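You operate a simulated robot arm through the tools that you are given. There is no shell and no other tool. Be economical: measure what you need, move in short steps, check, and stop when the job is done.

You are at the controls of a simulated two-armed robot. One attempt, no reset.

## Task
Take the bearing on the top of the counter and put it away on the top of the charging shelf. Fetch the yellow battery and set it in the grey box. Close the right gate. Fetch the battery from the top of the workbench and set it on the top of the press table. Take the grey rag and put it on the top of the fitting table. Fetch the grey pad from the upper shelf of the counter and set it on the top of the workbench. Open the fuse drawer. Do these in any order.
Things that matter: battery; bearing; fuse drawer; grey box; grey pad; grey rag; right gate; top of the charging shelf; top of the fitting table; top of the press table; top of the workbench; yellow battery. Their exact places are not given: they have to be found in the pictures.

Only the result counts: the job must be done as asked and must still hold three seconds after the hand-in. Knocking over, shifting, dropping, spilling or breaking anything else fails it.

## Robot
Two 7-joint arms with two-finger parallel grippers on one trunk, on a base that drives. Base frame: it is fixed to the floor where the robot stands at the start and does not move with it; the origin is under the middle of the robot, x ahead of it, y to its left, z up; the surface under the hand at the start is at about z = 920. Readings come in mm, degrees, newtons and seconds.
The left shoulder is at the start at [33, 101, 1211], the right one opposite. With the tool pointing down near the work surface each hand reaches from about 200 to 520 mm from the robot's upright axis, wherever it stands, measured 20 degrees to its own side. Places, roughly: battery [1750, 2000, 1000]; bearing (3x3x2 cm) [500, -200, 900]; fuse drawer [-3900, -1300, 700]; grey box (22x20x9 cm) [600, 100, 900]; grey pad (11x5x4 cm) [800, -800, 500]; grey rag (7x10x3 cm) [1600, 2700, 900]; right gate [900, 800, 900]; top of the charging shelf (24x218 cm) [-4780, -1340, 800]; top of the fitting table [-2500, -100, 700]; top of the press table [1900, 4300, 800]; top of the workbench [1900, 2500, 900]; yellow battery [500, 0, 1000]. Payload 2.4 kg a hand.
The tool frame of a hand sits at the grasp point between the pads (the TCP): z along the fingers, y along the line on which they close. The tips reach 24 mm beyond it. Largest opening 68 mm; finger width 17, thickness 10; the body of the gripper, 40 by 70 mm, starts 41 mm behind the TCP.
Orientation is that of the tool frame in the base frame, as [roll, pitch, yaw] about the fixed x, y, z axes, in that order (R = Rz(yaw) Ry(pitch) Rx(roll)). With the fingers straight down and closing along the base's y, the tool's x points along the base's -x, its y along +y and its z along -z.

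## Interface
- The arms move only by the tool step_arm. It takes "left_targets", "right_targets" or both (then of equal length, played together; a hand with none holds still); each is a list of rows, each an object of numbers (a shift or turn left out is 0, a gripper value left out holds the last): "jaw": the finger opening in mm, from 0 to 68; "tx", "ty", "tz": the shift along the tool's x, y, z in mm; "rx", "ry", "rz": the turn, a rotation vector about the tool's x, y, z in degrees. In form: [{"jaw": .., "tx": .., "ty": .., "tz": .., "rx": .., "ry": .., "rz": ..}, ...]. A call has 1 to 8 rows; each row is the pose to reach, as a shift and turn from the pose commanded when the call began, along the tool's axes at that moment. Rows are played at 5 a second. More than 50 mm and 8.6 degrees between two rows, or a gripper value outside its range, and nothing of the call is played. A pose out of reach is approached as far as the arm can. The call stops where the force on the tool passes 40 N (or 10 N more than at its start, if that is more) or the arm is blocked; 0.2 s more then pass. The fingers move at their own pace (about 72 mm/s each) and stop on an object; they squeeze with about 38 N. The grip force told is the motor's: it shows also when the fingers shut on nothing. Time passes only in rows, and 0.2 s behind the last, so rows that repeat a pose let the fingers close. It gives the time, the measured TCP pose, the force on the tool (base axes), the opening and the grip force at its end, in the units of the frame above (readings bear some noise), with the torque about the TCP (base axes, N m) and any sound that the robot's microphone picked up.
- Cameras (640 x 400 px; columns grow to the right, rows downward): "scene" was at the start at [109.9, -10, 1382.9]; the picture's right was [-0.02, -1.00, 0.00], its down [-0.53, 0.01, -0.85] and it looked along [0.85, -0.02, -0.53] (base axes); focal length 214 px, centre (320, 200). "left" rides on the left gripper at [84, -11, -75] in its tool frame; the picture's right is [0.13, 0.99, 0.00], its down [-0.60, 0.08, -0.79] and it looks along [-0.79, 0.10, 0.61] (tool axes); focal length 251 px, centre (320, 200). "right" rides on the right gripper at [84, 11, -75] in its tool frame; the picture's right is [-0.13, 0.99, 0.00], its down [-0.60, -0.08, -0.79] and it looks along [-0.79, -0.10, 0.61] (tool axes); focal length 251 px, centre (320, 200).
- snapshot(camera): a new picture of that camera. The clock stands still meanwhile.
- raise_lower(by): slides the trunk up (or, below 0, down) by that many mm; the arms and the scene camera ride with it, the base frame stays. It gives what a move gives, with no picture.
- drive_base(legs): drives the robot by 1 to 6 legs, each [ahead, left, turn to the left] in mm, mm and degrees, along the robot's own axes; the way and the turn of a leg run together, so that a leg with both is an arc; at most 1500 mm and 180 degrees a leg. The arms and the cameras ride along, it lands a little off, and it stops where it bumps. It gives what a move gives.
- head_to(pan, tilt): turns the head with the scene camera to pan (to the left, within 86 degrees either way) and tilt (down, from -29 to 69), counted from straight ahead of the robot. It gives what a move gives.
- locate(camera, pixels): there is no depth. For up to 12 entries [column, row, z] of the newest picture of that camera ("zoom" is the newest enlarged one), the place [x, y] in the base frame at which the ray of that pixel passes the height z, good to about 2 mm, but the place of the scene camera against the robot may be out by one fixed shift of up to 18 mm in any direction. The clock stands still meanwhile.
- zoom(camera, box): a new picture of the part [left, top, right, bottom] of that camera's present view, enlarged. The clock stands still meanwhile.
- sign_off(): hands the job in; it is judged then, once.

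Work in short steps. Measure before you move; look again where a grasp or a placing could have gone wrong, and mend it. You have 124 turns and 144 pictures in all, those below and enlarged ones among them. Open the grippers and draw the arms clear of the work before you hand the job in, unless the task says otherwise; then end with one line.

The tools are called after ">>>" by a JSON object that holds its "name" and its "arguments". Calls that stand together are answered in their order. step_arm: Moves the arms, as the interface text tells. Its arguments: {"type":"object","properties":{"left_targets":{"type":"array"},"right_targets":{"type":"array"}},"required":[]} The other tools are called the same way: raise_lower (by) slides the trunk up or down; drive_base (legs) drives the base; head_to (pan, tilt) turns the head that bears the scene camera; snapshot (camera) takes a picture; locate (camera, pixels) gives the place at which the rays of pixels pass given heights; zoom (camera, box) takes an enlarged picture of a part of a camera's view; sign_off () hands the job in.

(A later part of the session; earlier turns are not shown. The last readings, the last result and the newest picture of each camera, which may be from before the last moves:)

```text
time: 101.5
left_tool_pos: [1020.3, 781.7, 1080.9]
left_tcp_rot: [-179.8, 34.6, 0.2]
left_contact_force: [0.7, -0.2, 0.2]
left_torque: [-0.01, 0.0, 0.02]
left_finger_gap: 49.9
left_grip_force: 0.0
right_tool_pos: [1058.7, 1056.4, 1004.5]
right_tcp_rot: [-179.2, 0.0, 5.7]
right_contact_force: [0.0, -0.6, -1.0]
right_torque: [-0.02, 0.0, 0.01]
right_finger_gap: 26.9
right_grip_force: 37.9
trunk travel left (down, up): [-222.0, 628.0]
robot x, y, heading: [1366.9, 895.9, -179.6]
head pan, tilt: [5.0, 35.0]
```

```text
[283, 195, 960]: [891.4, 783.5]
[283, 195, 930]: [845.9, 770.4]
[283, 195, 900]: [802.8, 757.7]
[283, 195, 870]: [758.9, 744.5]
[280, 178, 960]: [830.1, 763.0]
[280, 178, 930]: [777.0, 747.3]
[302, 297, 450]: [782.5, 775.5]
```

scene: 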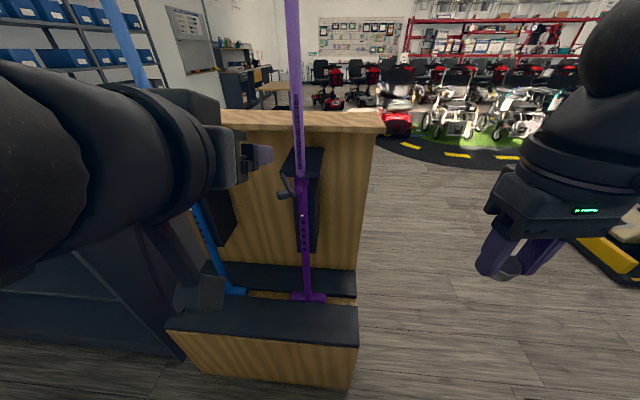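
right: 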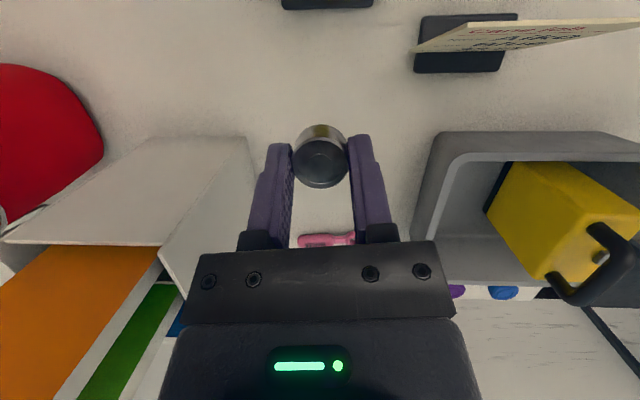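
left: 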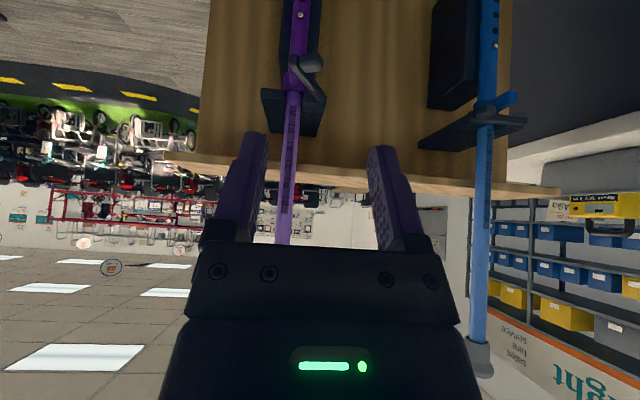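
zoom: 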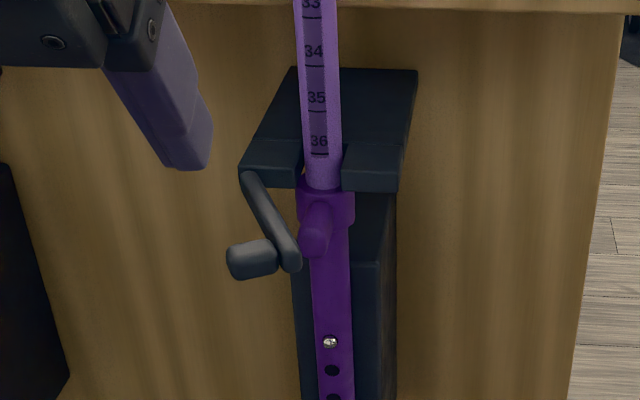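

The left camera sees the knob at about (311,62). I zoom there and triangulate.

>>> {"name": "zoom", "arguments": {"camera": "left", "box": [250, 30, 370, 150]}}

>>> {"name": "locate", "arguments": {"camera": "left", "pixels": [[312, 62, 960], [312, 62, 930], [312, 62, 900], [312, 62, 870], [263, 90, 930], [324, 97, 930], [263, 90, 900], [324, 97, 900]]}}

```text
3.33 times, centred on (310, 90) of left
```

zoom: 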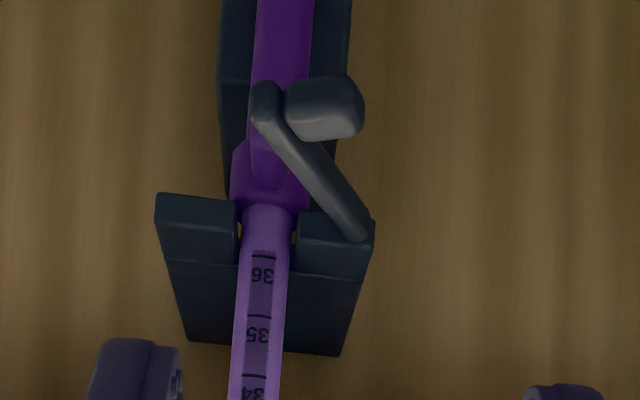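

```text
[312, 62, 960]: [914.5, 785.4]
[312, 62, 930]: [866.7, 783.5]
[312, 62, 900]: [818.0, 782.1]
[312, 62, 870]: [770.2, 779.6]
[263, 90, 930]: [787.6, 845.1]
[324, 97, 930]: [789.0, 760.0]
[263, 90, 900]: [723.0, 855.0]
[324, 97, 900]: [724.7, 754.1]
```

I need a better baseline: I lower the left hand by 130 mm, take a second picture with the same camera, and triangulate.

>>> {"name": "step_arm", "arguments": {"left_targets": [{"tx": 25, "tz": 36}, {"tx": 50, "tz": 72}, {"tx": 74, "tz": 107}]}}

>>> {"name": "snapshot", "arguments": {"camera": "left"}}

>>> {"name": "zoom", "arguments": {"camera": "left", "box": [240, 60, 400, 180]}}

```text
time: 102.3
left_tool_pos: [1019.1, 779.4, 949.5]
left_tcp_rot: [-179.9, 34.8, 0.2]
left_contact_force: [0.4, -0.2, 0.5]
left_torque: [0.0, -0.02, 0.0]
left_finger_gap: 50.1
left_grip_force: 0.0
right_tool_pos: [1059.4, 1056.4, 1004.5]
right_tcp_rot: [-179.1, 0.0, 5.7]
right_contact_force: [-0.3, 0.4, 0.5]
right_torque: [0.05, 0.01, -0.02]
right_finger_gap: 26.6
right_grip_force: 38.0
trunk travel left (down, up): [-222.0, 628.0]
robot x, y, heading: [1367.0, 895.3, -179.9]
head pan, tilt: [5.0, 35.0]
```

```text
81 pictures are left
```

left: 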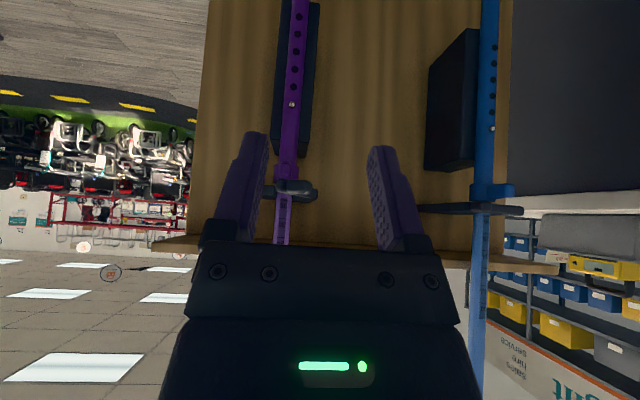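

```text
3.33 times, centred on (320, 120) of left
```

zoom: 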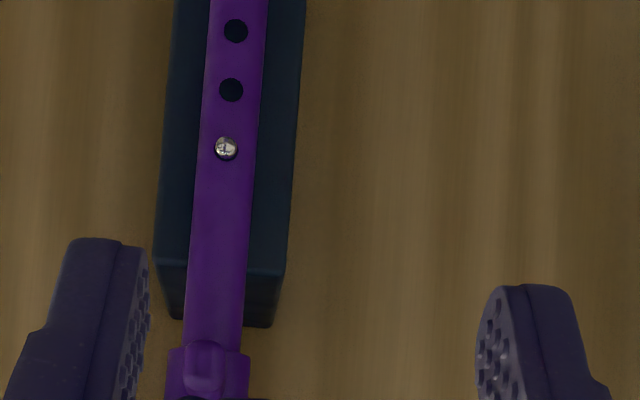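

Seen level, the bar lies in the horizontal plane: the gate swings about a vertical axis and stands open towards me. I triangulate the knob with this view.

>>> {"name": "locate", "arguments": {"camera": "left", "pixels": [[308, 193, 940], [308, 193, 930], [308, 193, 920], [308, 193, 910], [308, 193, 900], [265, 191, 930], [265, 191, 910], [510, 210, 910], [430, 208, 910]]}}

>>> {"name": "zoom", "arguments": {"camera": "left", "box": [250, 160, 350, 240]}}

```text
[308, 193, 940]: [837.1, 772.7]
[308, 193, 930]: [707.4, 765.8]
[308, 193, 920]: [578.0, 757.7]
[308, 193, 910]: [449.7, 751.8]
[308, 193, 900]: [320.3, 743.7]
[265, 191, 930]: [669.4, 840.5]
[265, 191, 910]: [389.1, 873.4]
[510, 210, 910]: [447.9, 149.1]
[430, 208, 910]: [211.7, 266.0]
```

```text
5.00 times, centred on (300, 200) of left
```

zoom: 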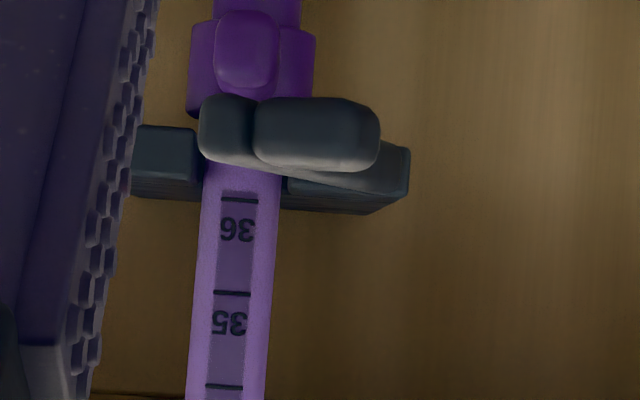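

Triangulated knob: about (890,778,944), with the hinge at about (818,762,944). I close the left fingers to make a rod and bring it to the hinge-side (left) of the bar: first 42 mm to −y, then 139 mm ahead.

>>> {"name": "step_arm", "arguments": {"left_targets": [{"jaw": 0, "ty": 42, "tx": -1, "tz": -1.6}, {"jaw": 0, "ty": 42, "tx": -1, "tz": -1.6}, {"ty": 42, "tx": -36, "tz": 22}, {"ty": 42, "tx": -75, "tz": 49}, {"ty": 42, "tx": -115.5, "tz": 77.3}]}}

>>> {"name": "snapshot", "arguments": {"camera": "left"}}

>>> {"name": "zoom", "arguments": {"camera": "scene", "box": [200, 120, 360, 240]}}

```text
time: 103.5
left_tool_pos: [884.2, 739.0, 952.5]
left_tcp_rot: [-179.9, 34.7, 0.2]
left_contact_force: [-0.6, 0.4, 0.0]
left_torque: [-0.01, -0.03, 0.03]
left_finger_gap: 0.0
left_grip_force: 23.6
right_tool_pos: [1060.1, 1056.1, 1004.3]
right_tcp_rot: [-179.2, 0.0, 5.7]
right_contact_force: [-0.3, 0.0, -0.2]
right_torque: [0.01, 0.02, 0.01]
right_finger_gap: 26.3
right_grip_force: 37.8
trunk travel left (down, up): [-222.0, 628.0]
robot x, y, heading: [1366.8, 898.4, -180.0]
head pan, tilt: [5.0, 35.0]
```

```text
78 pictures are left
```

left: 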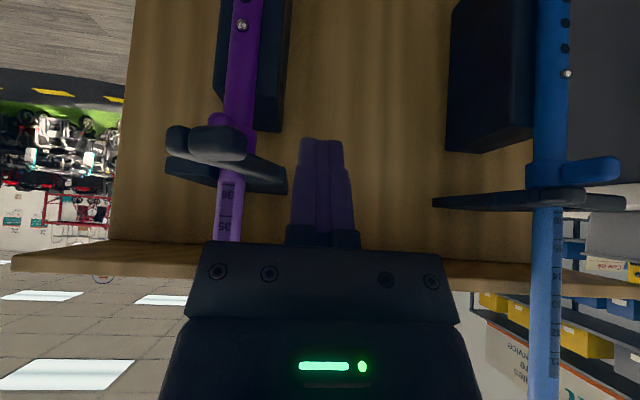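

```text
3.33 times, centred on (280, 180) of scene
```

zoom: 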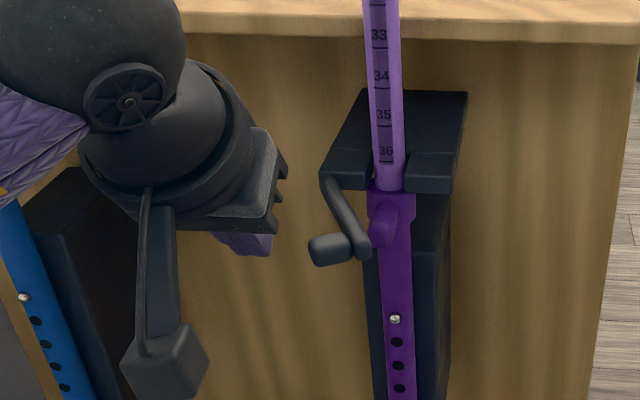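

The rod stands left of the bar at knob depth. I sweep along the arc in steps towards +y and then inward, and check part way.

>>> {"name": "step_arm", "arguments": {"left_targets": [{"tx": -11.5, "tz": 8}, {"tx": -11.2, "tz": 7.7, "ty": -13}, {"tx": -11.2, "tz": 7.7, "ty": -25}, {"tx": -13.7, "tz": 9.4, "ty": -38}, {"tx": -19.4, "tz": 13.4, "ty": -49}]}}

>>> {"name": "snapshot", "arguments": {"camera": "left"}}

>>> {"name": "zoom", "arguments": {"camera": "scene", "box": [220, 120, 380, 240]}}

```text
time: 104.8
left_tool_pos: [859.2, 787.2, 952.8]
left_tcp_rot: [-179.9, 34.7, 0.1]
left_contact_force: [1.0, -0.6, -0.3]
left_torque: [0.05, 0.0, 0.03]
left_finger_gap: 0.0
left_grip_force: 23.6
right_tool_pos: [1059.8, 1055.3, 1004.5]
right_tcp_rot: [-179.2, 0.0, 5.6]
right_contact_force: [0.2, 0.4, 0.1]
right_torque: [0.0, -0.02, -0.02]
right_finger_gap: 26.5
right_grip_force: 37.6
trunk travel left (down, up): [-222.0, 628.0]
robot x, y, heading: [1364.8, 892.3, -179.9]
head pan, tilt: [5.0, 35.0]
```

```text
76 pictures are left
```

left: 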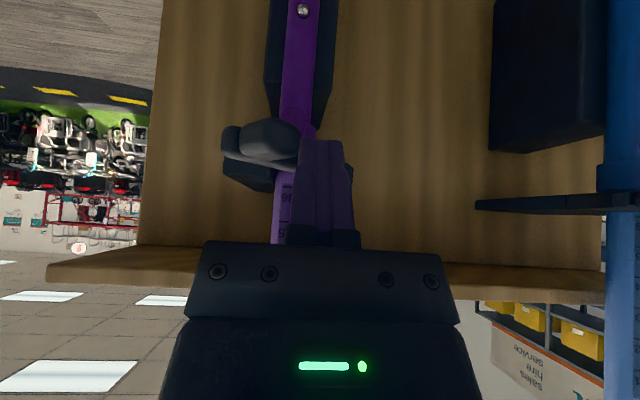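

```text
3.33 times, centred on (300, 180) of scene
```

zoom: 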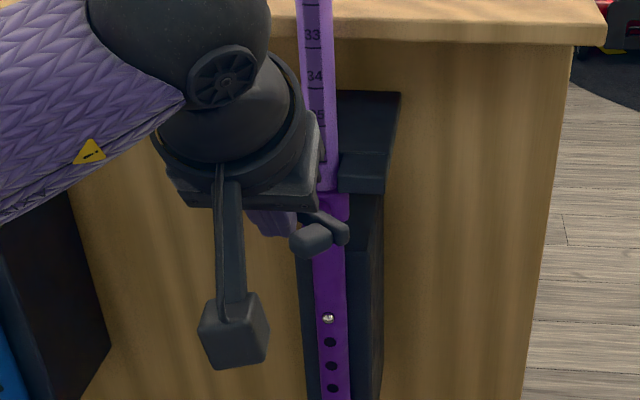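

The gate is swinging. I continue the arc inward until it closes.

>>> {"name": "step_arm", "arguments": {"left_targets": [{"tx": -7.4, "tz": 5.1, "ty": -8}, {"tx": -16.5, "tz": 11.4, "ty": -15}, {"tx": -22.2, "tz": 15.3, "ty": -18}, {"tx": -27.2, "tz": 18.7, "ty": -19}]}}

>>> {"name": "snapshot", "arguments": {"camera": "left"}}

>>> {"name": "zoom", "arguments": {"camera": "scene", "box": [220, 120, 380, 240]}}

```text
time: 105.8
left_tool_pos: [828.0, 806.0, 953.9]
left_tcp_rot: [180.0, 34.6, 0.2]
left_contact_force: [23.6, -3.3, -6.5]
left_torque: [0.0, -0.49, 0.09]
left_finger_gap: 0.1
left_grip_force: 23.9
right_tool_pos: [1062.2, 1054.1, 1005.6]
right_tcp_rot: [-179.0, 0.1, 5.7]
right_contact_force: [-0.8, -0.1, 0.1]
right_torque: [0.0, -0.02, 0.02]
right_finger_gap: 26.5
right_grip_force: 37.8
trunk travel left (down, up): [-222.0, 628.0]
robot x, y, heading: [1364.0, 893.9, -179.7]
head pan, tilt: [5.0, 35.0]
```

```text
74 pictures are left
```

left: 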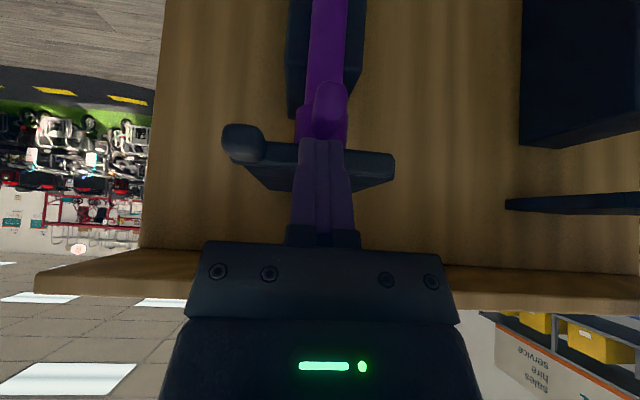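

```text
3.33 times, centred on (300, 180) of scene
```

zoom: 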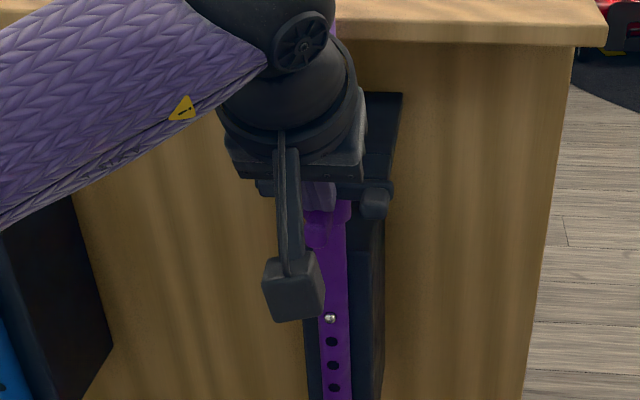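

It is closed across the prongs with 24 N on it. I withdraw straight back and verify it stays.

>>> {"name": "step_arm", "arguments": {"left_targets": [{"tx": 25, "tz": -17}, {"tx": 60, "tz": -41}, {"tx": 95, "tz": -66}, {"tx": 125, "tz": -86}]}}

>>> {"name": "zoom", "arguments": {"camera": "scene", "box": [220, 120, 380, 240]}}

>>> {"name": "zoom", "arguments": {"camera": "left", "box": [220, 80, 380, 220]}}

```text
time: 106.8
left_tool_pos: [977.3, 806.0, 952.5]
left_tcp_rot: [-179.9, 34.7, 0.3]
left_contact_force: [0.9, 1.4, -0.3]
left_torque: [-0.01, 0.01, 0.01]
left_finger_gap: 0.0
left_grip_force: 24.0
right_tool_pos: [1059.3, 1056.7, 1005.2]
right_tcp_rot: [-179.2, 0.0, 5.8]
right_contact_force: [-0.4, 0.2, -1.2]
right_torque: [0.01, -0.02, 0.01]
right_finger_gap: 26.7
right_grip_force: 38.0
trunk travel left (down, up): [-222.0, 628.0]
robot x, y, heading: [1369.2, 893.7, -179.6]
head pan, tilt: [5.0, 35.0]
```

```text
3.33 times, centred on (300, 180) of scene
```

zoom: 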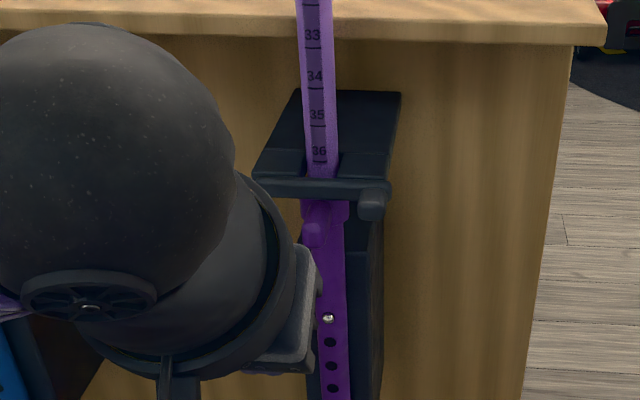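

```text
2.86 times, centred on (300, 150) of left
```

zoom: 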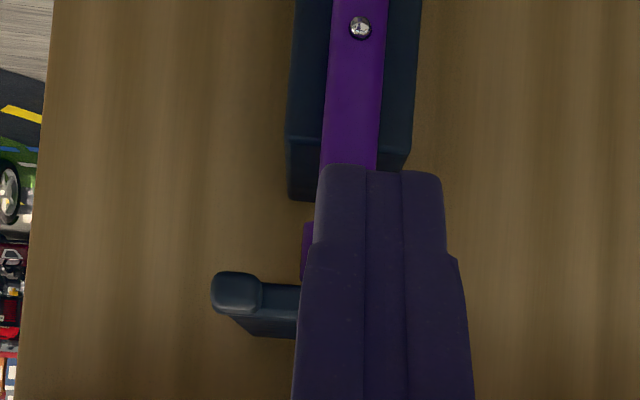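

The right gate is closed. Next the grey pad: I back off a little and drive left (towards −y) along the counter's back, then look.

>>> {"name": "drive_base", "arguments": {"legs": [[-130, 0, 0], [0, 1450, 0]]}}

>>> {"name": "head_to", "arguments": {"pan": 10, "tilt": 40}}

>>> {"name": "snapshot", "arguments": {"camera": "scene"}}

```text
time: 114.9
left_tool_pos: [1128.1, -666.2, 952.0]
left_tcp_rot: [-179.9, 34.7, 1.5]
left_contact_force: [0.2, 0.4, -0.7]
left_torque: [0.0, 0.02, -0.01]
left_finger_gap: 0.0
left_grip_force: 23.5
right_tool_pos: [1204.7, -414.3, 1004.0]
right_tcp_rot: [-179.3, 0.0, 7.0]
right_contact_force: [0.0, 0.9, -1.0]
right_torque: [0.01, 0.04, -0.01]
right_finger_gap: 26.5
right_grip_force: 37.8
trunk travel left (down, up): [-222.0, 628.0]
robot x, y, heading: [1513.2, -565.9, -178.3]
head pan, tilt: [5.0, 35.0]
```

```text
time: 115.5
left_tool_pos: [1126.9, -665.7, 952.5]
left_tcp_rot: [-179.9, 34.7, 1.6]
left_contact_force: [0.6, -0.8, 0.6]
left_torque: [0.01, 0.0, -0.01]
left_finger_gap: 0.0
left_grip_force: 23.5
right_tool_pos: [1204.7, -414.3, 1004.7]
right_tcp_rot: [-179.2, 0.0, 7.0]
right_contact_force: [-1.2, -0.7, -0.2]
right_torque: [0.0, -0.01, 0.01]
right_finger_gap: 26.7
right_grip_force: 39.2
trunk travel left (down, up): [-222.0, 628.0]
robot x, y, heading: [1513.8, -569.2, -178.5]
head pan, tilt: [10.0, 40.0]
```

```text
70 pictures are left
```

scene: 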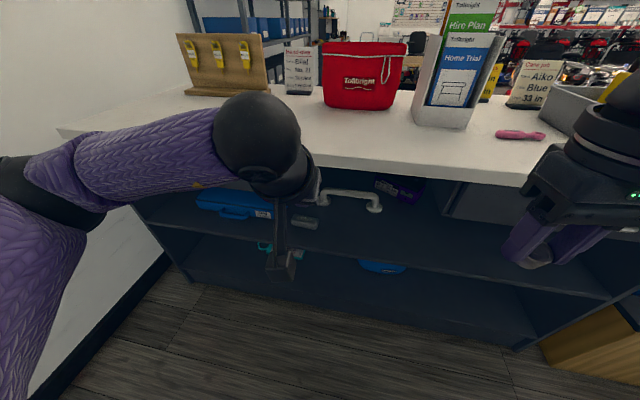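

I look closer at the upper shelf; a grey thing is at about (305,222).

>>> {"name": "zoom", "arguments": {"camera": "scene", "box": [180, 160, 460, 290]}}

>>> {"name": "locate", "arguments": {"camera": "scene", "pixels": [[305, 222, 550], [305, 222, 500], [390, 265, 450], [300, 238, 450], [250, 130, 920], [200, 278, 0], [385, 185, 600]]}}

```text
2.29 times, centred on (320, 225) of scene
```

zoom: 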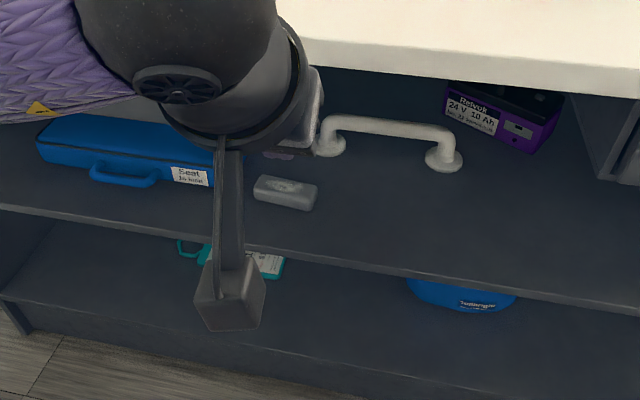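

```text
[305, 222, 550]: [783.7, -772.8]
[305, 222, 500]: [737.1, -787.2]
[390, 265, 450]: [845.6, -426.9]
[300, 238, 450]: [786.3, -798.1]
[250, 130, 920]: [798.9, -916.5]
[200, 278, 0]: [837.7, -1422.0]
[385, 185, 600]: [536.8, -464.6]
```

The pad lies lengthwise along y near the shelf front: too long to grip across y. My plan is to hook its far-left end and pull it round so it points at me, then grip its 5 cm width. First I retract the left hand, pitch it to 50°, lower the trunk and move in.

>>> {"name": "step_arm", "arguments": {"left_targets": [{"tx": 27, "tz": -19, "ry": -5}, {"tx": 55, "tz": -38, "ry": -10}, {"tx": 82, "tz": -57, "ry": -15}]}}

>>> {"name": "raise_lower", "arguments": {"by": -200}}

>>> {"name": "drive_base", "arguments": {"legs": [[205, 65, -1.5]]}}

>>> {"name": "snapshot", "arguments": {"camera": "left"}}

>>> {"name": "head_to", "arguments": {"pan": 20, "tilt": 35}}

>>> {"name": "snapshot", "arguments": {"camera": "scene"}}

```text
time: 116.3
left_tool_pos: [1185.4, -634.4, 975.1]
left_tcp_rot: [-179.8, 49.8, 1.7]
left_contact_force: [0.2, 0.4, -0.5]
left_torque: [0.0, -0.01, 0.01]
left_finger_gap: 0.0
left_grip_force: 23.1
left hand out of reach, approached as far as the arm can: row 2, 3
right_tool_pos: [1204.0, -413.8, 1004.4]
right_tcp_rot: [-179.1, 0.0, 7.0]
right_contact_force: [0.1, 0.2, -1.0]
right_torque: [-0.01, 0.02, 0.0]
right_finger_gap: 26.7
right_grip_force: 38.0
trunk travel left (down, up): [-222.0, 628.0]
robot x, y, heading: [1516.0, -567.7, -178.5]
head pan, tilt: [10.0, 40.0]
```

```text
time: 118.5
left_tool_pos: [1152.5, -634.4, 720.6]
left_tcp_rot: [-180.0, 38.2, 1.6]
left_contact_force: [0.2, -0.1, 0.3]
left_torque: [-0.02, 0.0, 0.0]
left_finger_gap: 0.0
left_grip_force: 23.3
right_tool_pos: [1204.5, -413.7, 805.2]
right_tcp_rot: [-179.2, 0.1, 7.1]
right_contact_force: [0.2, 0.0, -1.3]
right_torque: [0.03, 0.03, 0.0]
right_finger_gap: 26.7
right_grip_force: 37.8
trunk travel left (down, up): [-22.0, 828.0]
robot x, y, heading: [1516.3, -569.1, -178.8]
head pan, tilt: [10.0, 40.0]
```

```text
time: 120.2
left_tool_pos: [946.1, -694.5, 720.1]
left_tcp_rot: [180.0, 38.4, 0.3]
left_contact_force: [0.1, -0.2, -0.4]
left_torque: [0.02, 0.02, 0.0]
left_finger_gap: 0.0
left_grip_force: 23.8
right_tool_pos: [1004.2, -474.3, 806.0]
right_tcp_rot: [-179.2, 0.0, 5.7]
right_contact_force: [0.0, -0.2, -0.4]
right_torque: [-0.03, -0.01, 0.0]
right_finger_gap: 26.8
right_grip_force: 38.0
trunk travel left (down, up): [-22.0, 828.0]
robot x, y, heading: [1310.7, -642.0, -180.0]
head pan, tilt: [10.0, 40.0]
```

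```text
68 pictures are left
```

left: 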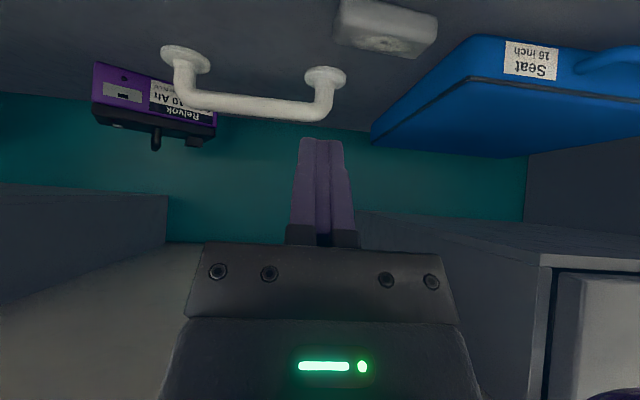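

```text
time: 120.9
left_tool_pos: [944.4, -693.5, 719.4]
left_tcp_rot: [180.0, 38.4, 0.2]
left_contact_force: [0.1, 0.2, -0.5]
left_torque: [0.0, -0.02, 0.0]
left_finger_gap: 0.2
left_grip_force: 24.0
right_tool_pos: [1002.2, -477.0, 803.3]
right_tcp_rot: [-179.2, 0.0, 5.8]
right_contact_force: [-0.9, 0.5, -0.6]
right_torque: [0.01, 0.01, -0.02]
right_finger_gap: 26.7
right_grip_force: 38.3
trunk travel left (down, up): [-22.0, 828.0]
robot x, y, heading: [1310.7, -635.5, -179.9]
head pan, tilt: [20.0, 35.0]
```

```text
67 pictures are left
```

scene: 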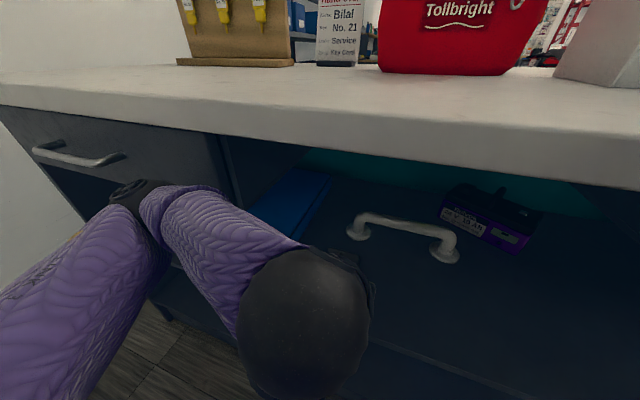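

The left camera sees the pad at (335–437, 0–57). I zoom and locate.

>>> {"name": "zoom", "arguments": {"camera": "left", "box": [300, 0, 460, 100]}}

>>> {"name": "locate", "arguments": {"camera": "left", "pixels": [[335, 40, 530], [430, 56, 530], [335, 40, 500], [430, 56, 500], [340, 10, 570], [437, 18, 570], [318, 118, 530], [175, 50, 530], [322, 72, 530]]}}

```text
4.00 times, centred on (380, 50) of left
```

zoom: 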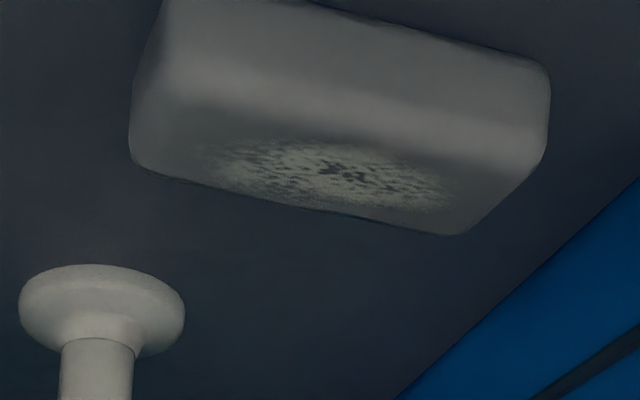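

```text
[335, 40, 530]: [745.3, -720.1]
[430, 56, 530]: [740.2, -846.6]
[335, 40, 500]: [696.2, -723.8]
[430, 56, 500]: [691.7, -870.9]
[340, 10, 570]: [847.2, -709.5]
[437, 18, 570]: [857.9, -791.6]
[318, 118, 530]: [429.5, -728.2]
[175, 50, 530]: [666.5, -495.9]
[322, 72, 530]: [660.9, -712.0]
```

From both cameras the pad's top is z≈520, centre about (754,-775), and the shelf z≈480. I raise the right hand with the bearing above counter level, lower the left one a bit, and then creep the base 80 mm closer.

>>> {"name": "step_arm", "arguments": {"right_targets": [{"tz": -48}, {"tz": -96}, {"tz": -144}, {"tz": -195}, {"tz": -195}], "left_targets": [{"tx": 20, "tz": 25}, {"tx": 40, "tz": 50}, {"tx": 62, "tz": 78}, {"tx": 62, "tz": 78}, {"tx": 62, "tz": 78}]}}

>>> {"name": "drive_base", "arguments": {"legs": [[85, 0, 0]]}}

>>> {"name": "snapshot", "arguments": {"camera": "left"}}

```text
refused: row 4 steps farther than a row can; nothing moved
```

```text
time: 121.9
left_tool_pos: [914.5, -703.2, 718.5]
left_tcp_rot: [179.5, 38.1, 1.3]
left_contact_force: [0.0, 0.5, 0.1]
left_torque: [0.0, 0.01, 0.06]
left_finger_gap: 0.2
left_grip_force: 23.5
right_tool_pos: [965.8, -480.7, 807.7]
right_tcp_rot: [-179.2, 0.6, 7.1]
right_contact_force: [0.3, 0.2, -0.2]
right_torque: [0.0, 0.0, 0.01]
right_finger_gap: 26.6
right_grip_force: 38.3
trunk travel left (down, up): [-22.0, 828.0]
robot x, y, heading: [1265.8, -641.3, -178.6]
head pan, tilt: [20.0, 35.0]
stopped in leg 1: the robot was blocked; the commanded pose is now the measured one
```

```text
65 pictures are left
```

left: 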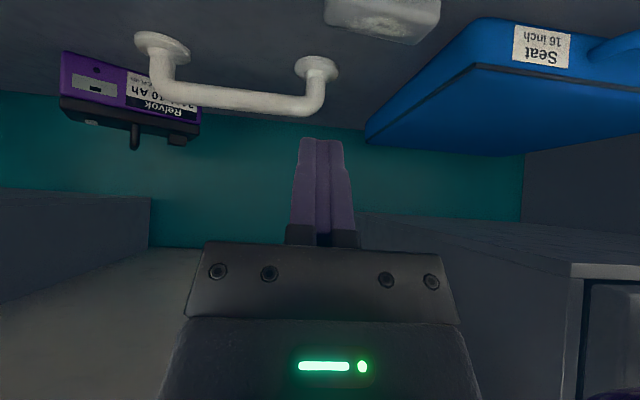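

The arm call was refused but the base moved 45 mm and was blocked. I check the scene for what touches.

>>> {"name": "head_to", "arguments": {"pan": 35, "tilt": 45}}

>>> {"name": "snapshot", "arguments": {"camera": "scene"}}

```text
time: 122.6
left_tool_pos: [915.1, -703.0, 717.1]
left_tcp_rot: [179.5, 37.9, 1.1]
left_contact_force: [0.3, 0.2, 0.0]
left_torque: [0.0, -0.04, 0.03]
left_finger_gap: 0.2
left_grip_force: 23.8
right_tool_pos: [966.2, -481.2, 806.3]
right_tcp_rot: [-179.3, 0.6, 7.1]
right_contact_force: [-0.9, 0.5, -1.0]
right_torque: [0.0, -0.02, 0.02]
right_finger_gap: 26.6
right_grip_force: 38.0
trunk travel left (down, up): [-22.0, 828.0]
robot x, y, heading: [1274.0, -638.3, -178.7]
head pan, tilt: [35.0, 45.0]
```

```text
64 pictures are left
```

scene: 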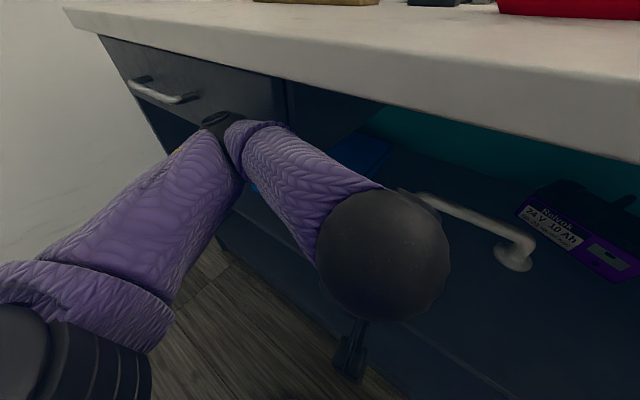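

The left elbow touches the drawer front. I back off, then extend the arm into the shelf (which tucks the elbow) and raise the right hand.

>>> {"name": "drive_base", "arguments": {"legs": [[-45, 0, -1.3]]}}

>>> {"name": "step_arm", "arguments": {"right_targets": [{"tz": -28}, {"tz": -60}, {"tz": -92}, {"tz": -124}, {"tz": -156}, {"tz": -190}], "left_targets": [{"tx": -9, "tz": 32, "ty": 19}, {"tx": -19, "tz": 65, "ty": 38}, {"tx": -28, "tz": 97, "ty": 57}, {"tx": -38, "tz": 130, "ty": 76}, {"tx": -47, "tz": 162, "ty": 95}, {"tx": -56.7, "tz": 194, "ty": 112}]}}

>>> {"name": "snapshot", "arguments": {"camera": "left"}}

>>> {"name": "snapshot", "arguments": {"camera": "scene"}}

```text
time: 123.5
left_tool_pos: [951.2, -694.8, 715.1]
left_tcp_rot: [179.6, 37.4, 0.0]
left_contact_force: [-0.6, -0.1, -0.3]
left_torque: [0.02, 0.02, 0.0]
left_finger_gap: 0.1
left_grip_force: 23.4
right_tool_pos: [1005.9, -475.1, 804.9]
right_tcp_rot: [-179.2, 0.1, 5.7]
right_contact_force: [0.3, 0.7, -0.6]
right_torque: [0.02, 0.0, 0.0]
right_finger_gap: 26.6
right_grip_force: 37.8
trunk travel left (down, up): [-22.0, 828.0]
robot x, y, heading: [1316.4, -638.3, -180.1]
head pan, tilt: [35.0, 45.0]
```

```text
time: 124.9
left_tool_pos: [788.0, -808.8, 595.5]
left_tcp_rot: [179.8, 37.5, -0.1]
left_contact_force: [-0.9, 0.7, -0.3]
left_torque: [-0.01, -0.01, 0.0]
left_finger_gap: 0.0
left_grip_force: 23.7
right_tool_pos: [997.1, -512.9, 919.2]
right_tcp_rot: [-179.2, 0.0, 5.7]
right_contact_force: [0.1, 0.3, -0.5]
right_torque: [-0.02, 0.0, 0.0]
right_finger_gap: 26.7
right_grip_force: 37.5
right hand out of reach, approached as far as the arm can: row 4, 5, 6
trunk travel left (down, up): [-22.0, 828.0]
robot x, y, heading: [1313.8, -637.9, -180.1]
head pan, tilt: [35.0, 45.0]
```

```text
63 pictures are left
```

left: 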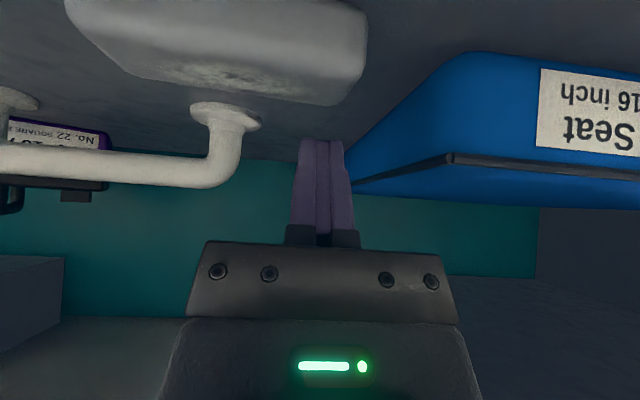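

```text
62 pictures are left
```

scene: 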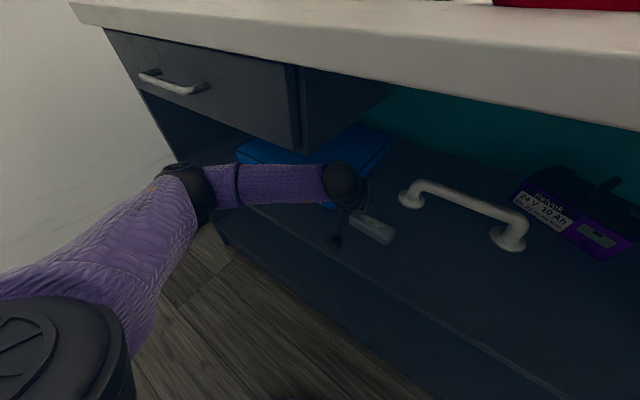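

Now the pad is close: back top edge from about (115,68) to (342,104). I locate it to fix its height and the hook point.

>>> {"name": "locate", "arguments": {"camera": "left", "pixels": [[115, 68, 520], [342, 104, 520], [115, 68, 510], [342, 104, 510], [115, 68, 530], [342, 104, 530], [366, 30, 515], [215, 110, 480], [375, 140, 520], [375, 140, 480], [440, 75, 540]]}}

>>> {"name": "zoom", "arguments": {"camera": "scene", "box": [310, 150, 430, 260]}}

```text
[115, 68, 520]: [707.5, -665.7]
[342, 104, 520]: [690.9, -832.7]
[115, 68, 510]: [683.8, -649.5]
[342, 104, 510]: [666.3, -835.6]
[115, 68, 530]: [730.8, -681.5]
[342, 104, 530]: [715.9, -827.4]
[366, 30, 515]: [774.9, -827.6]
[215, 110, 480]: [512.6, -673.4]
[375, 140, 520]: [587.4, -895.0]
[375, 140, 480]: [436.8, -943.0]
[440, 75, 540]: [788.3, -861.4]
```

```text
3.64 times, centred on (370, 205) of scene
```

zoom: 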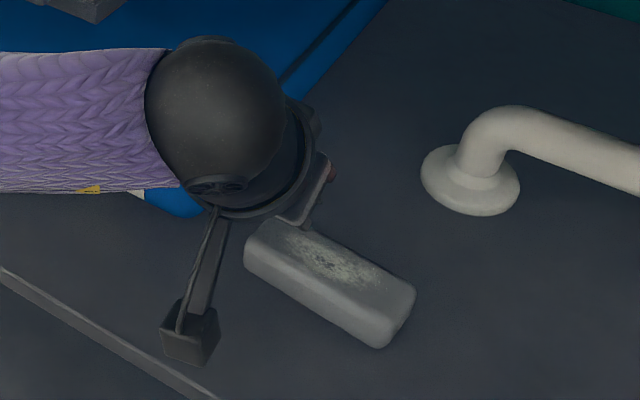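

The corner spacing fits 110 mm for a top at z≈547, so the shelf is at ≈507; the pad centre is about (788,-766). I move the fingertip behind its −y end (TCP 742,-805) and lower to z≈540.

>>> {"name": "step_arm", "arguments": {"left_targets": [{"tx": -18, "tz": 14, "ty": -4}, {"tx": -36.5, "tz": 28, "ty": -4}, {"tx": -20, "tz": 50, "ty": -4}, {"tx": -3, "tz": 71.6, "ty": -4}]}}

>>> {"name": "snapshot", "arguments": {"camera": "left"}}

>>> {"name": "zoom", "arguments": {"camera": "scene", "box": [310, 150, 430, 260]}}

```text
time: 125.9
left_tool_pos: [740.3, -805.9, 545.5]
left_tcp_rot: [179.7, 37.9, 0.1]
left_contact_force: [-7.5, -1.3, 17.9]
left_torque: [-0.2, -0.36, -0.11]
left_finger_gap: 0.1
left_grip_force: 23.4
right_tool_pos: [998.3, -513.3, 918.3]
right_tcp_rot: [-179.2, 0.3, 5.7]
right_contact_force: [-0.2, 0.9, -0.7]
right_torque: [0.02, 0.01, -0.01]
right_finger_gap: 26.8
right_grip_force: 37.8
trunk travel left (down, up): [-22.0, 828.0]
robot x, y, heading: [1314.1, -638.0, -180.0]
head pan, tilt: [35.0, 45.0]
```

```text
60 pictures are left
```

left: 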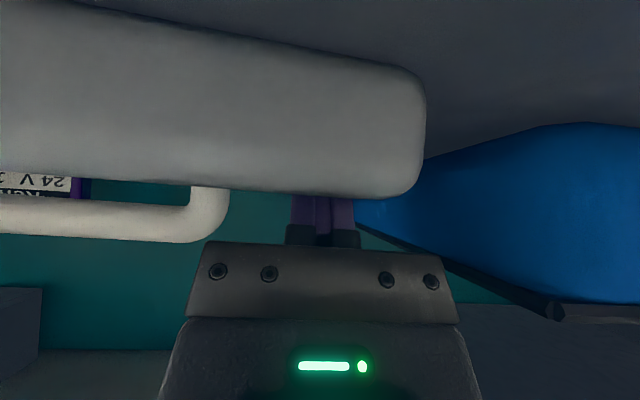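

```text
3.64 times, centred on (370, 205) of scene
```

zoom: 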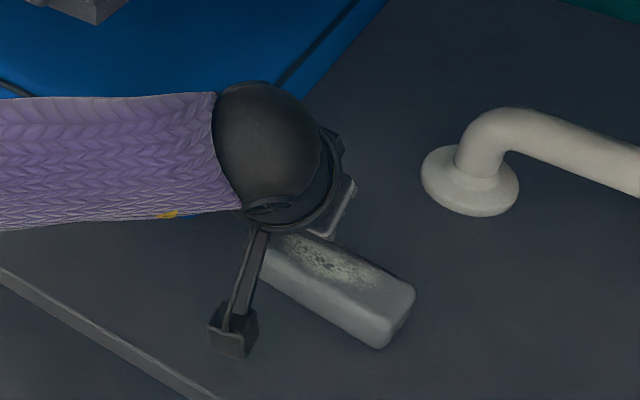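

The tip touched the shelf (so shelf ≈ 520) behind the pad. I lift 4 mm and pull along an arc to turn the pad.

>>> {"name": "step_arm", "arguments": {"left_targets": [{"tx": -2.4, "tz": -3.2}, {"tx": 13.4, "tz": -15.4, "ty": -2}, {"tx": 29.2, "tz": -27.6, "ty": -8}, {"tx": 43.4, "tz": -38.6, "ty": -18}, {"tx": 52.9, "tz": -45.9, "ty": -30}]}}

>>> {"name": "zoom", "arguments": {"camera": "scene", "box": [310, 150, 430, 260]}}

>>> {"name": "snapshot", "arguments": {"camera": "left"}}

```text
time: 127.1
left_tool_pos: [809.6, -775.5, 545.9]
left_tcp_rot: [179.7, 37.4, 0.0]
left_contact_force: [-0.2, -0.7, 0.9]
left_torque: [-0.01, -0.01, 0.01]
left_finger_gap: 0.0
left_grip_force: 23.9
right_tool_pos: [998.0, -512.5, 918.4]
right_tcp_rot: [-179.2, 0.2, 5.6]
right_contact_force: [-0.8, 0.3, -0.3]
right_torque: [0.01, 0.01, 0.01]
right_finger_gap: 26.8
right_grip_force: 37.8
trunk travel left (down, up): [-22.0, 828.0]
robot x, y, heading: [1317.1, -636.4, -179.9]
head pan, tilt: [35.0, 45.0]
```

```text
3.64 times, centred on (370, 205) of scene
```

zoom: 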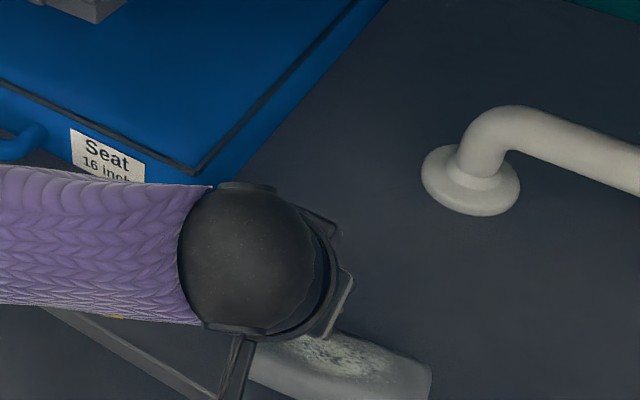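

```text
57 pictures are left
```

left: 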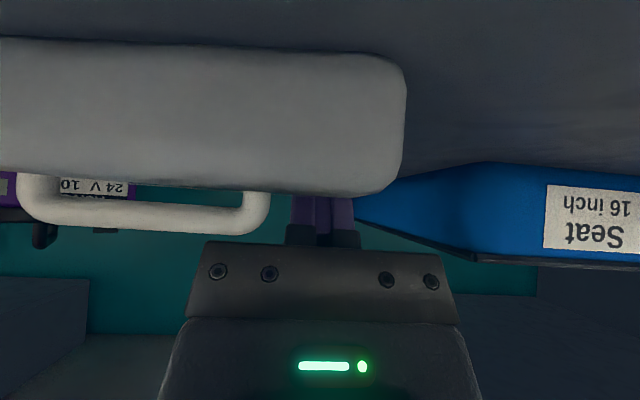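

The pad slid mostly straight (about 60 mm towards the edge) with little rotation. I lift out and look from the front of its other end; pushing that end back will turn it further.

>>> {"name": "step_arm", "arguments": {"left_targets": [{"tx": -24, "tz": -32}, {"tx": -22, "tz": -60, "ty": -15}, {"tx": -5, "tz": -85, "ty": -38}, {"tx": 10, "tz": -102, "ty": -55}]}}

>>> {"name": "snapshot", "arguments": {"camera": "scene"}}

>>> {"name": "snapshot", "arguments": {"camera": "left"}}

```text
time: 128.1
left_tool_pos: [879.7, -718.6, 620.0]
left_tcp_rot: [179.8, 37.4, 0.0]
left_contact_force: [0.7, -0.1, -0.4]
left_torque: [0.01, 0.03, 0.0]
left_finger_gap: 0.1
left_grip_force: 23.7
right_tool_pos: [998.4, -513.3, 920.0]
right_tcp_rot: [-179.3, 0.0, 5.7]
right_contact_force: [0.2, 0.1, -0.9]
right_torque: [0.01, 0.0, 0.0]
right_finger_gap: 26.8
right_grip_force: 38.1
trunk travel left (down, up): [-22.0, 828.0]
robot x, y, heading: [1315.7, -637.2, -179.8]
head pan, tilt: [35.0, 45.0]
```

```text
56 pictures are left
```

scene: 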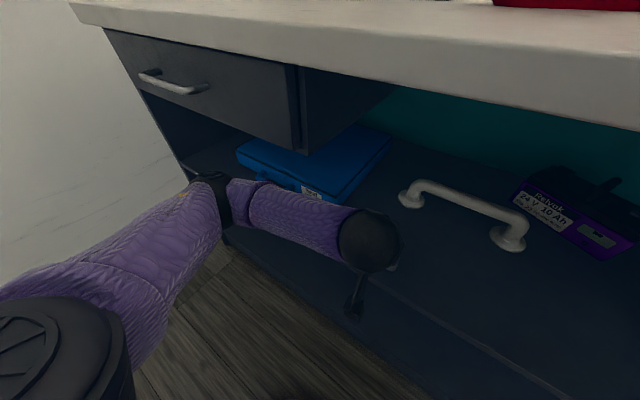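

```text
55 pictures are left
```

left: 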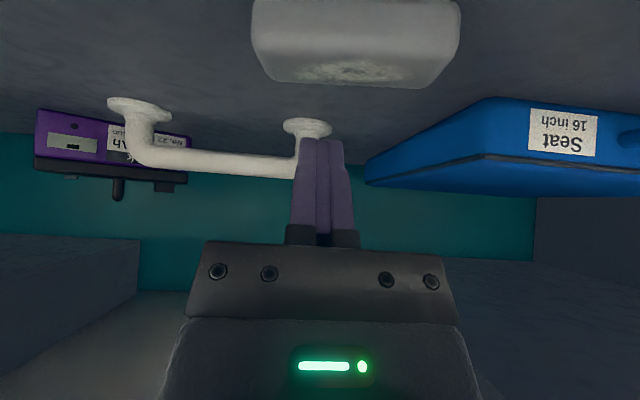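

I locate the pad's new back edge, (266,80)–(432,88), at candidate heights.

>>> {"name": "locate", "arguments": {"camera": "left", "pixels": [[266, 80, 555], [432, 88, 555], [266, 80, 545], [432, 88, 545], [262, 40, 555], [455, 45, 555], [310, 135, 520], [440, 140, 560]]}}

```text
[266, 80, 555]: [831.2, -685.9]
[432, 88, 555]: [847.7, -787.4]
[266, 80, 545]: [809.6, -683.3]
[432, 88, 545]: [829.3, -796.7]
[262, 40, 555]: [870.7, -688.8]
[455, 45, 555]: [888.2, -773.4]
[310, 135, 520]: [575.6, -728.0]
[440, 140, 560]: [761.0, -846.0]
```

The pad is now about x 821–886, y −685…−792, top z≈552. I put the fingertip in front of its +y end and push that end inwards along an arc to turn it.

>>> {"name": "step_arm", "arguments": {"left_targets": [{"tx": 14.3, "tz": -11, "ty": -18.6}, {"tx": 38, "tz": 20, "ty": -18.6}, {"tx": 63, "tz": 52.4, "ty": -18.6}, {"tx": 43.2, "tz": 67.6, "ty": -15.6}, {"tx": 23.3, "tz": 82.9, "ty": -6.6}, {"tx": 7.5, "tz": 95, "ty": 7.4}, {"tx": -2, "tz": 102.3, "ty": 21.4}]}}

>>> {"name": "snapshot", "arguments": {"camera": "left"}}

```text
time: 129.4
left_tool_pos: [852.1, -711.5, 543.5]
left_tcp_rot: [-179.6, 38.1, -0.1]
left_contact_force: [32.1, -9.1, 49.2]
left_torque: [-0.19, -0.35, 0.06]
left_finger_gap: 0.0
left_grip_force: 23.3
right_tool_pos: [1003.3, -513.4, 921.3]
right_tcp_rot: [-179.2, 0.4, 5.8]
right_contact_force: [0.1, 0.2, -0.7]
right_torque: [-0.01, -0.04, 0.0]
right_finger_gap: 26.9
right_grip_force: 38.4
trunk travel left (down, up): [-22.0, 828.0]
robot x, y, heading: [1317.0, -637.7, -179.9]
head pan, tilt: [35.0, 45.0]
stopped in row 6 (left hand): the force on the tool passed its limit at 171 N (the readings are from after the stop); the commanded pose is now the measured one
```

```text
54 pictures are left
```

left: 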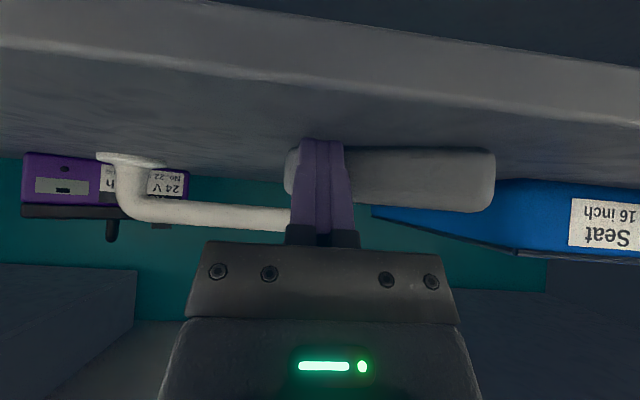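

The tip pressed on the shelf (shelf ≈ 520). I raise 8 mm and continue pushing the end in.

>>> {"name": "step_arm", "arguments": {"left_targets": [{"tx": -4.9, "tz": -6.3}, {"tx": -12.8, "tz": -0.2, "ty": 4}, {"tx": -20.7, "tz": 5.9, "ty": 10}, {"tx": -28, "tz": 11.5, "ty": 17}, {"tx": -34.9, "tz": 16.9, "ty": 25}, {"tx": -42.8, "tz": 23, "ty": 38}]}}

>>> {"name": "snapshot", "arguments": {"camera": "left"}}

```text
time: 130.8
left_tool_pos: [801.7, -748.0, 547.0]
left_tcp_rot: [-179.8, 37.5, -0.2]
left_contact_force: [1.0, 0.3, -0.3]
left_torque: [0.0, -0.03, -0.01]
left_finger_gap: 0.0
left_grip_force: 23.8
right_tool_pos: [998.4, -512.5, 918.4]
right_tcp_rot: [-179.2, 0.1, 5.8]
right_contact_force: [-0.5, -0.5, -1.2]
right_torque: [0.01, -0.01, -0.03]
right_finger_gap: 26.6
right_grip_force: 38.2
trunk travel left (down, up): [-22.0, 828.0]
robot x, y, heading: [1315.4, -640.9, -180.0]
head pan, tilt: [35.0, 45.0]
```

```text
53 pictures are left
```

left: 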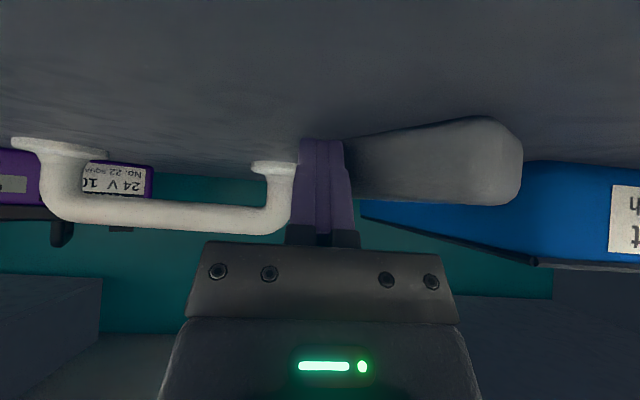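

It has turned clearly. I lift and back off to look from above.

>>> {"name": "step_arm", "arguments": {"left_targets": [{"tx": -20, "tz": -28}, {"tx": -24, "tz": -60}, {"tx": -10, "tz": -90, "ty": 10}, {"tx": 1, "tz": -114, "ty": 20}]}}

>>> {"name": "snapshot", "arguments": {"camera": "left"}}

```text
time: 131.8
left_tool_pos: [872.4, -767.7, 638.6]
left_tcp_rot: [-179.7, 37.4, -0.2]
left_contact_force: [0.8, -0.4, -0.9]
left_torque: [-0.02, 0.01, -0.02]
left_finger_gap: 0.0
left_grip_force: 23.4
right_tool_pos: [998.8, -512.2, 918.8]
right_tcp_rot: [-179.1, 0.1, 5.7]
right_contact_force: [1.0, -0.1, 0.1]
right_torque: [-0.04, -0.01, 0.02]
right_finger_gap: 26.6
right_grip_force: 37.5
trunk travel left (down, up): [-22.0, 828.0]
robot x, y, heading: [1312.0, -635.1, -179.9]
head pan, tilt: [35.0, 45.0]
```

```text
52 pictures are left
```

left: 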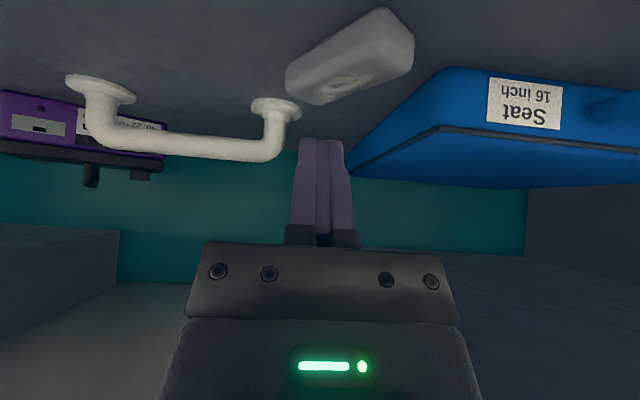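

I locate the pad's top edges: (318,104), (411,72), (288,78), (413,42) at z≈555.

>>> {"name": "zoom", "arguments": {"camera": "left", "box": [270, 0, 430, 115]}}

>>> {"name": "locate", "arguments": {"camera": "left", "pixels": [[318, 104, 557], [411, 72, 557], [288, 78, 557], [318, 104, 550], [411, 72, 550], [350, 80, 555]]}}

```text
3.48 times, centred on (350, 58) of left
```

zoom: 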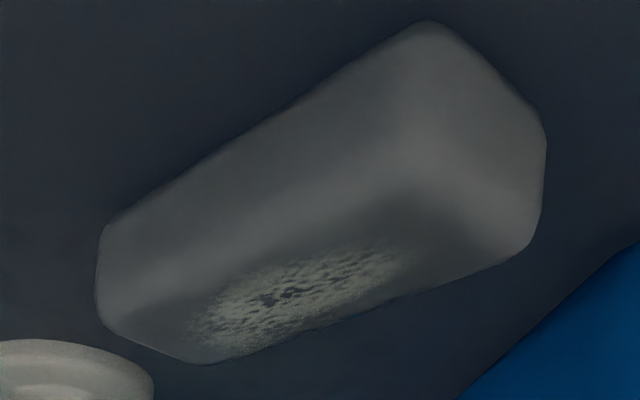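

```text
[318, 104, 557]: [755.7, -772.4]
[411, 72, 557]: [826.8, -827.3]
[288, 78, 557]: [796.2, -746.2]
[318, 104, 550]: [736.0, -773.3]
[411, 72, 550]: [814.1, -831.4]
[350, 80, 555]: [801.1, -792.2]
```

The pad's long axis is now about 37° off my forward direction, centre about (786,-783). I yaw the hand 22° that way, open the jaws and hover over it.

>>> {"name": "step_arm", "arguments": {"left_targets": [{"jaw": 68, "tx": -12, "tz": 14, "ty": 5, "rx": 3.4, "rz": 4.4}, {"jaw": 68, "tx": -24, "tz": 27, "ty": 11, "rx": 6.7, "rz": 8.7}, {"jaw": 68, "tx": -36, "tz": 41, "ty": 17, "rx": 10, "rz": 13}, {"jaw": 68, "tx": -48.6, "tz": 55, "ty": 22, "rx": 13.4, "rz": 17.4}]}}

>>> {"name": "snapshot", "arguments": {"camera": "left"}}

```text
time: 132.8
left_tool_pos: [808.8, -781.9, 625.4]
left_tcp_rot: [179.7, 37.7, -23.2]
left_contact_force: [0.1, -0.2, -0.1]
left_torque: [-0.01, 0.0, 0.01]
left_finger_gap: 68.1
left_grip_force: 0.0
right_tool_pos: [1008.1, -507.0, 919.5]
right_tcp_rot: [-179.5, 0.6, 5.7]
right_contact_force: [0.1, -0.6, -1.3]
right_torque: [0.02, -0.01, -0.01]
right_finger_gap: 26.6
right_grip_force: 37.8
trunk travel left (down, up): [-22.0, 828.0]
robot x, y, heading: [1320.5, -637.1, -179.7]
head pan, tilt: [35.0, 45.0]
```

```text
50 pictures are left
```

left: 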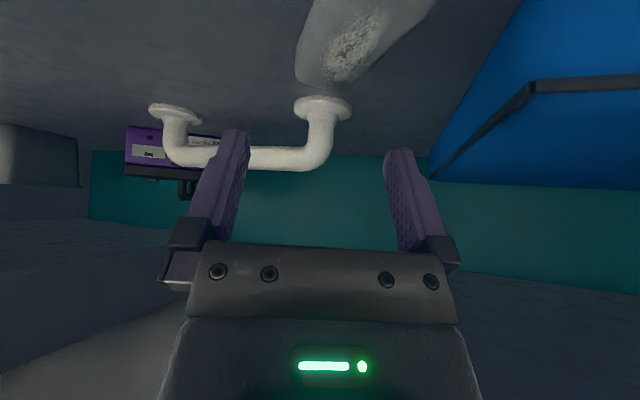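

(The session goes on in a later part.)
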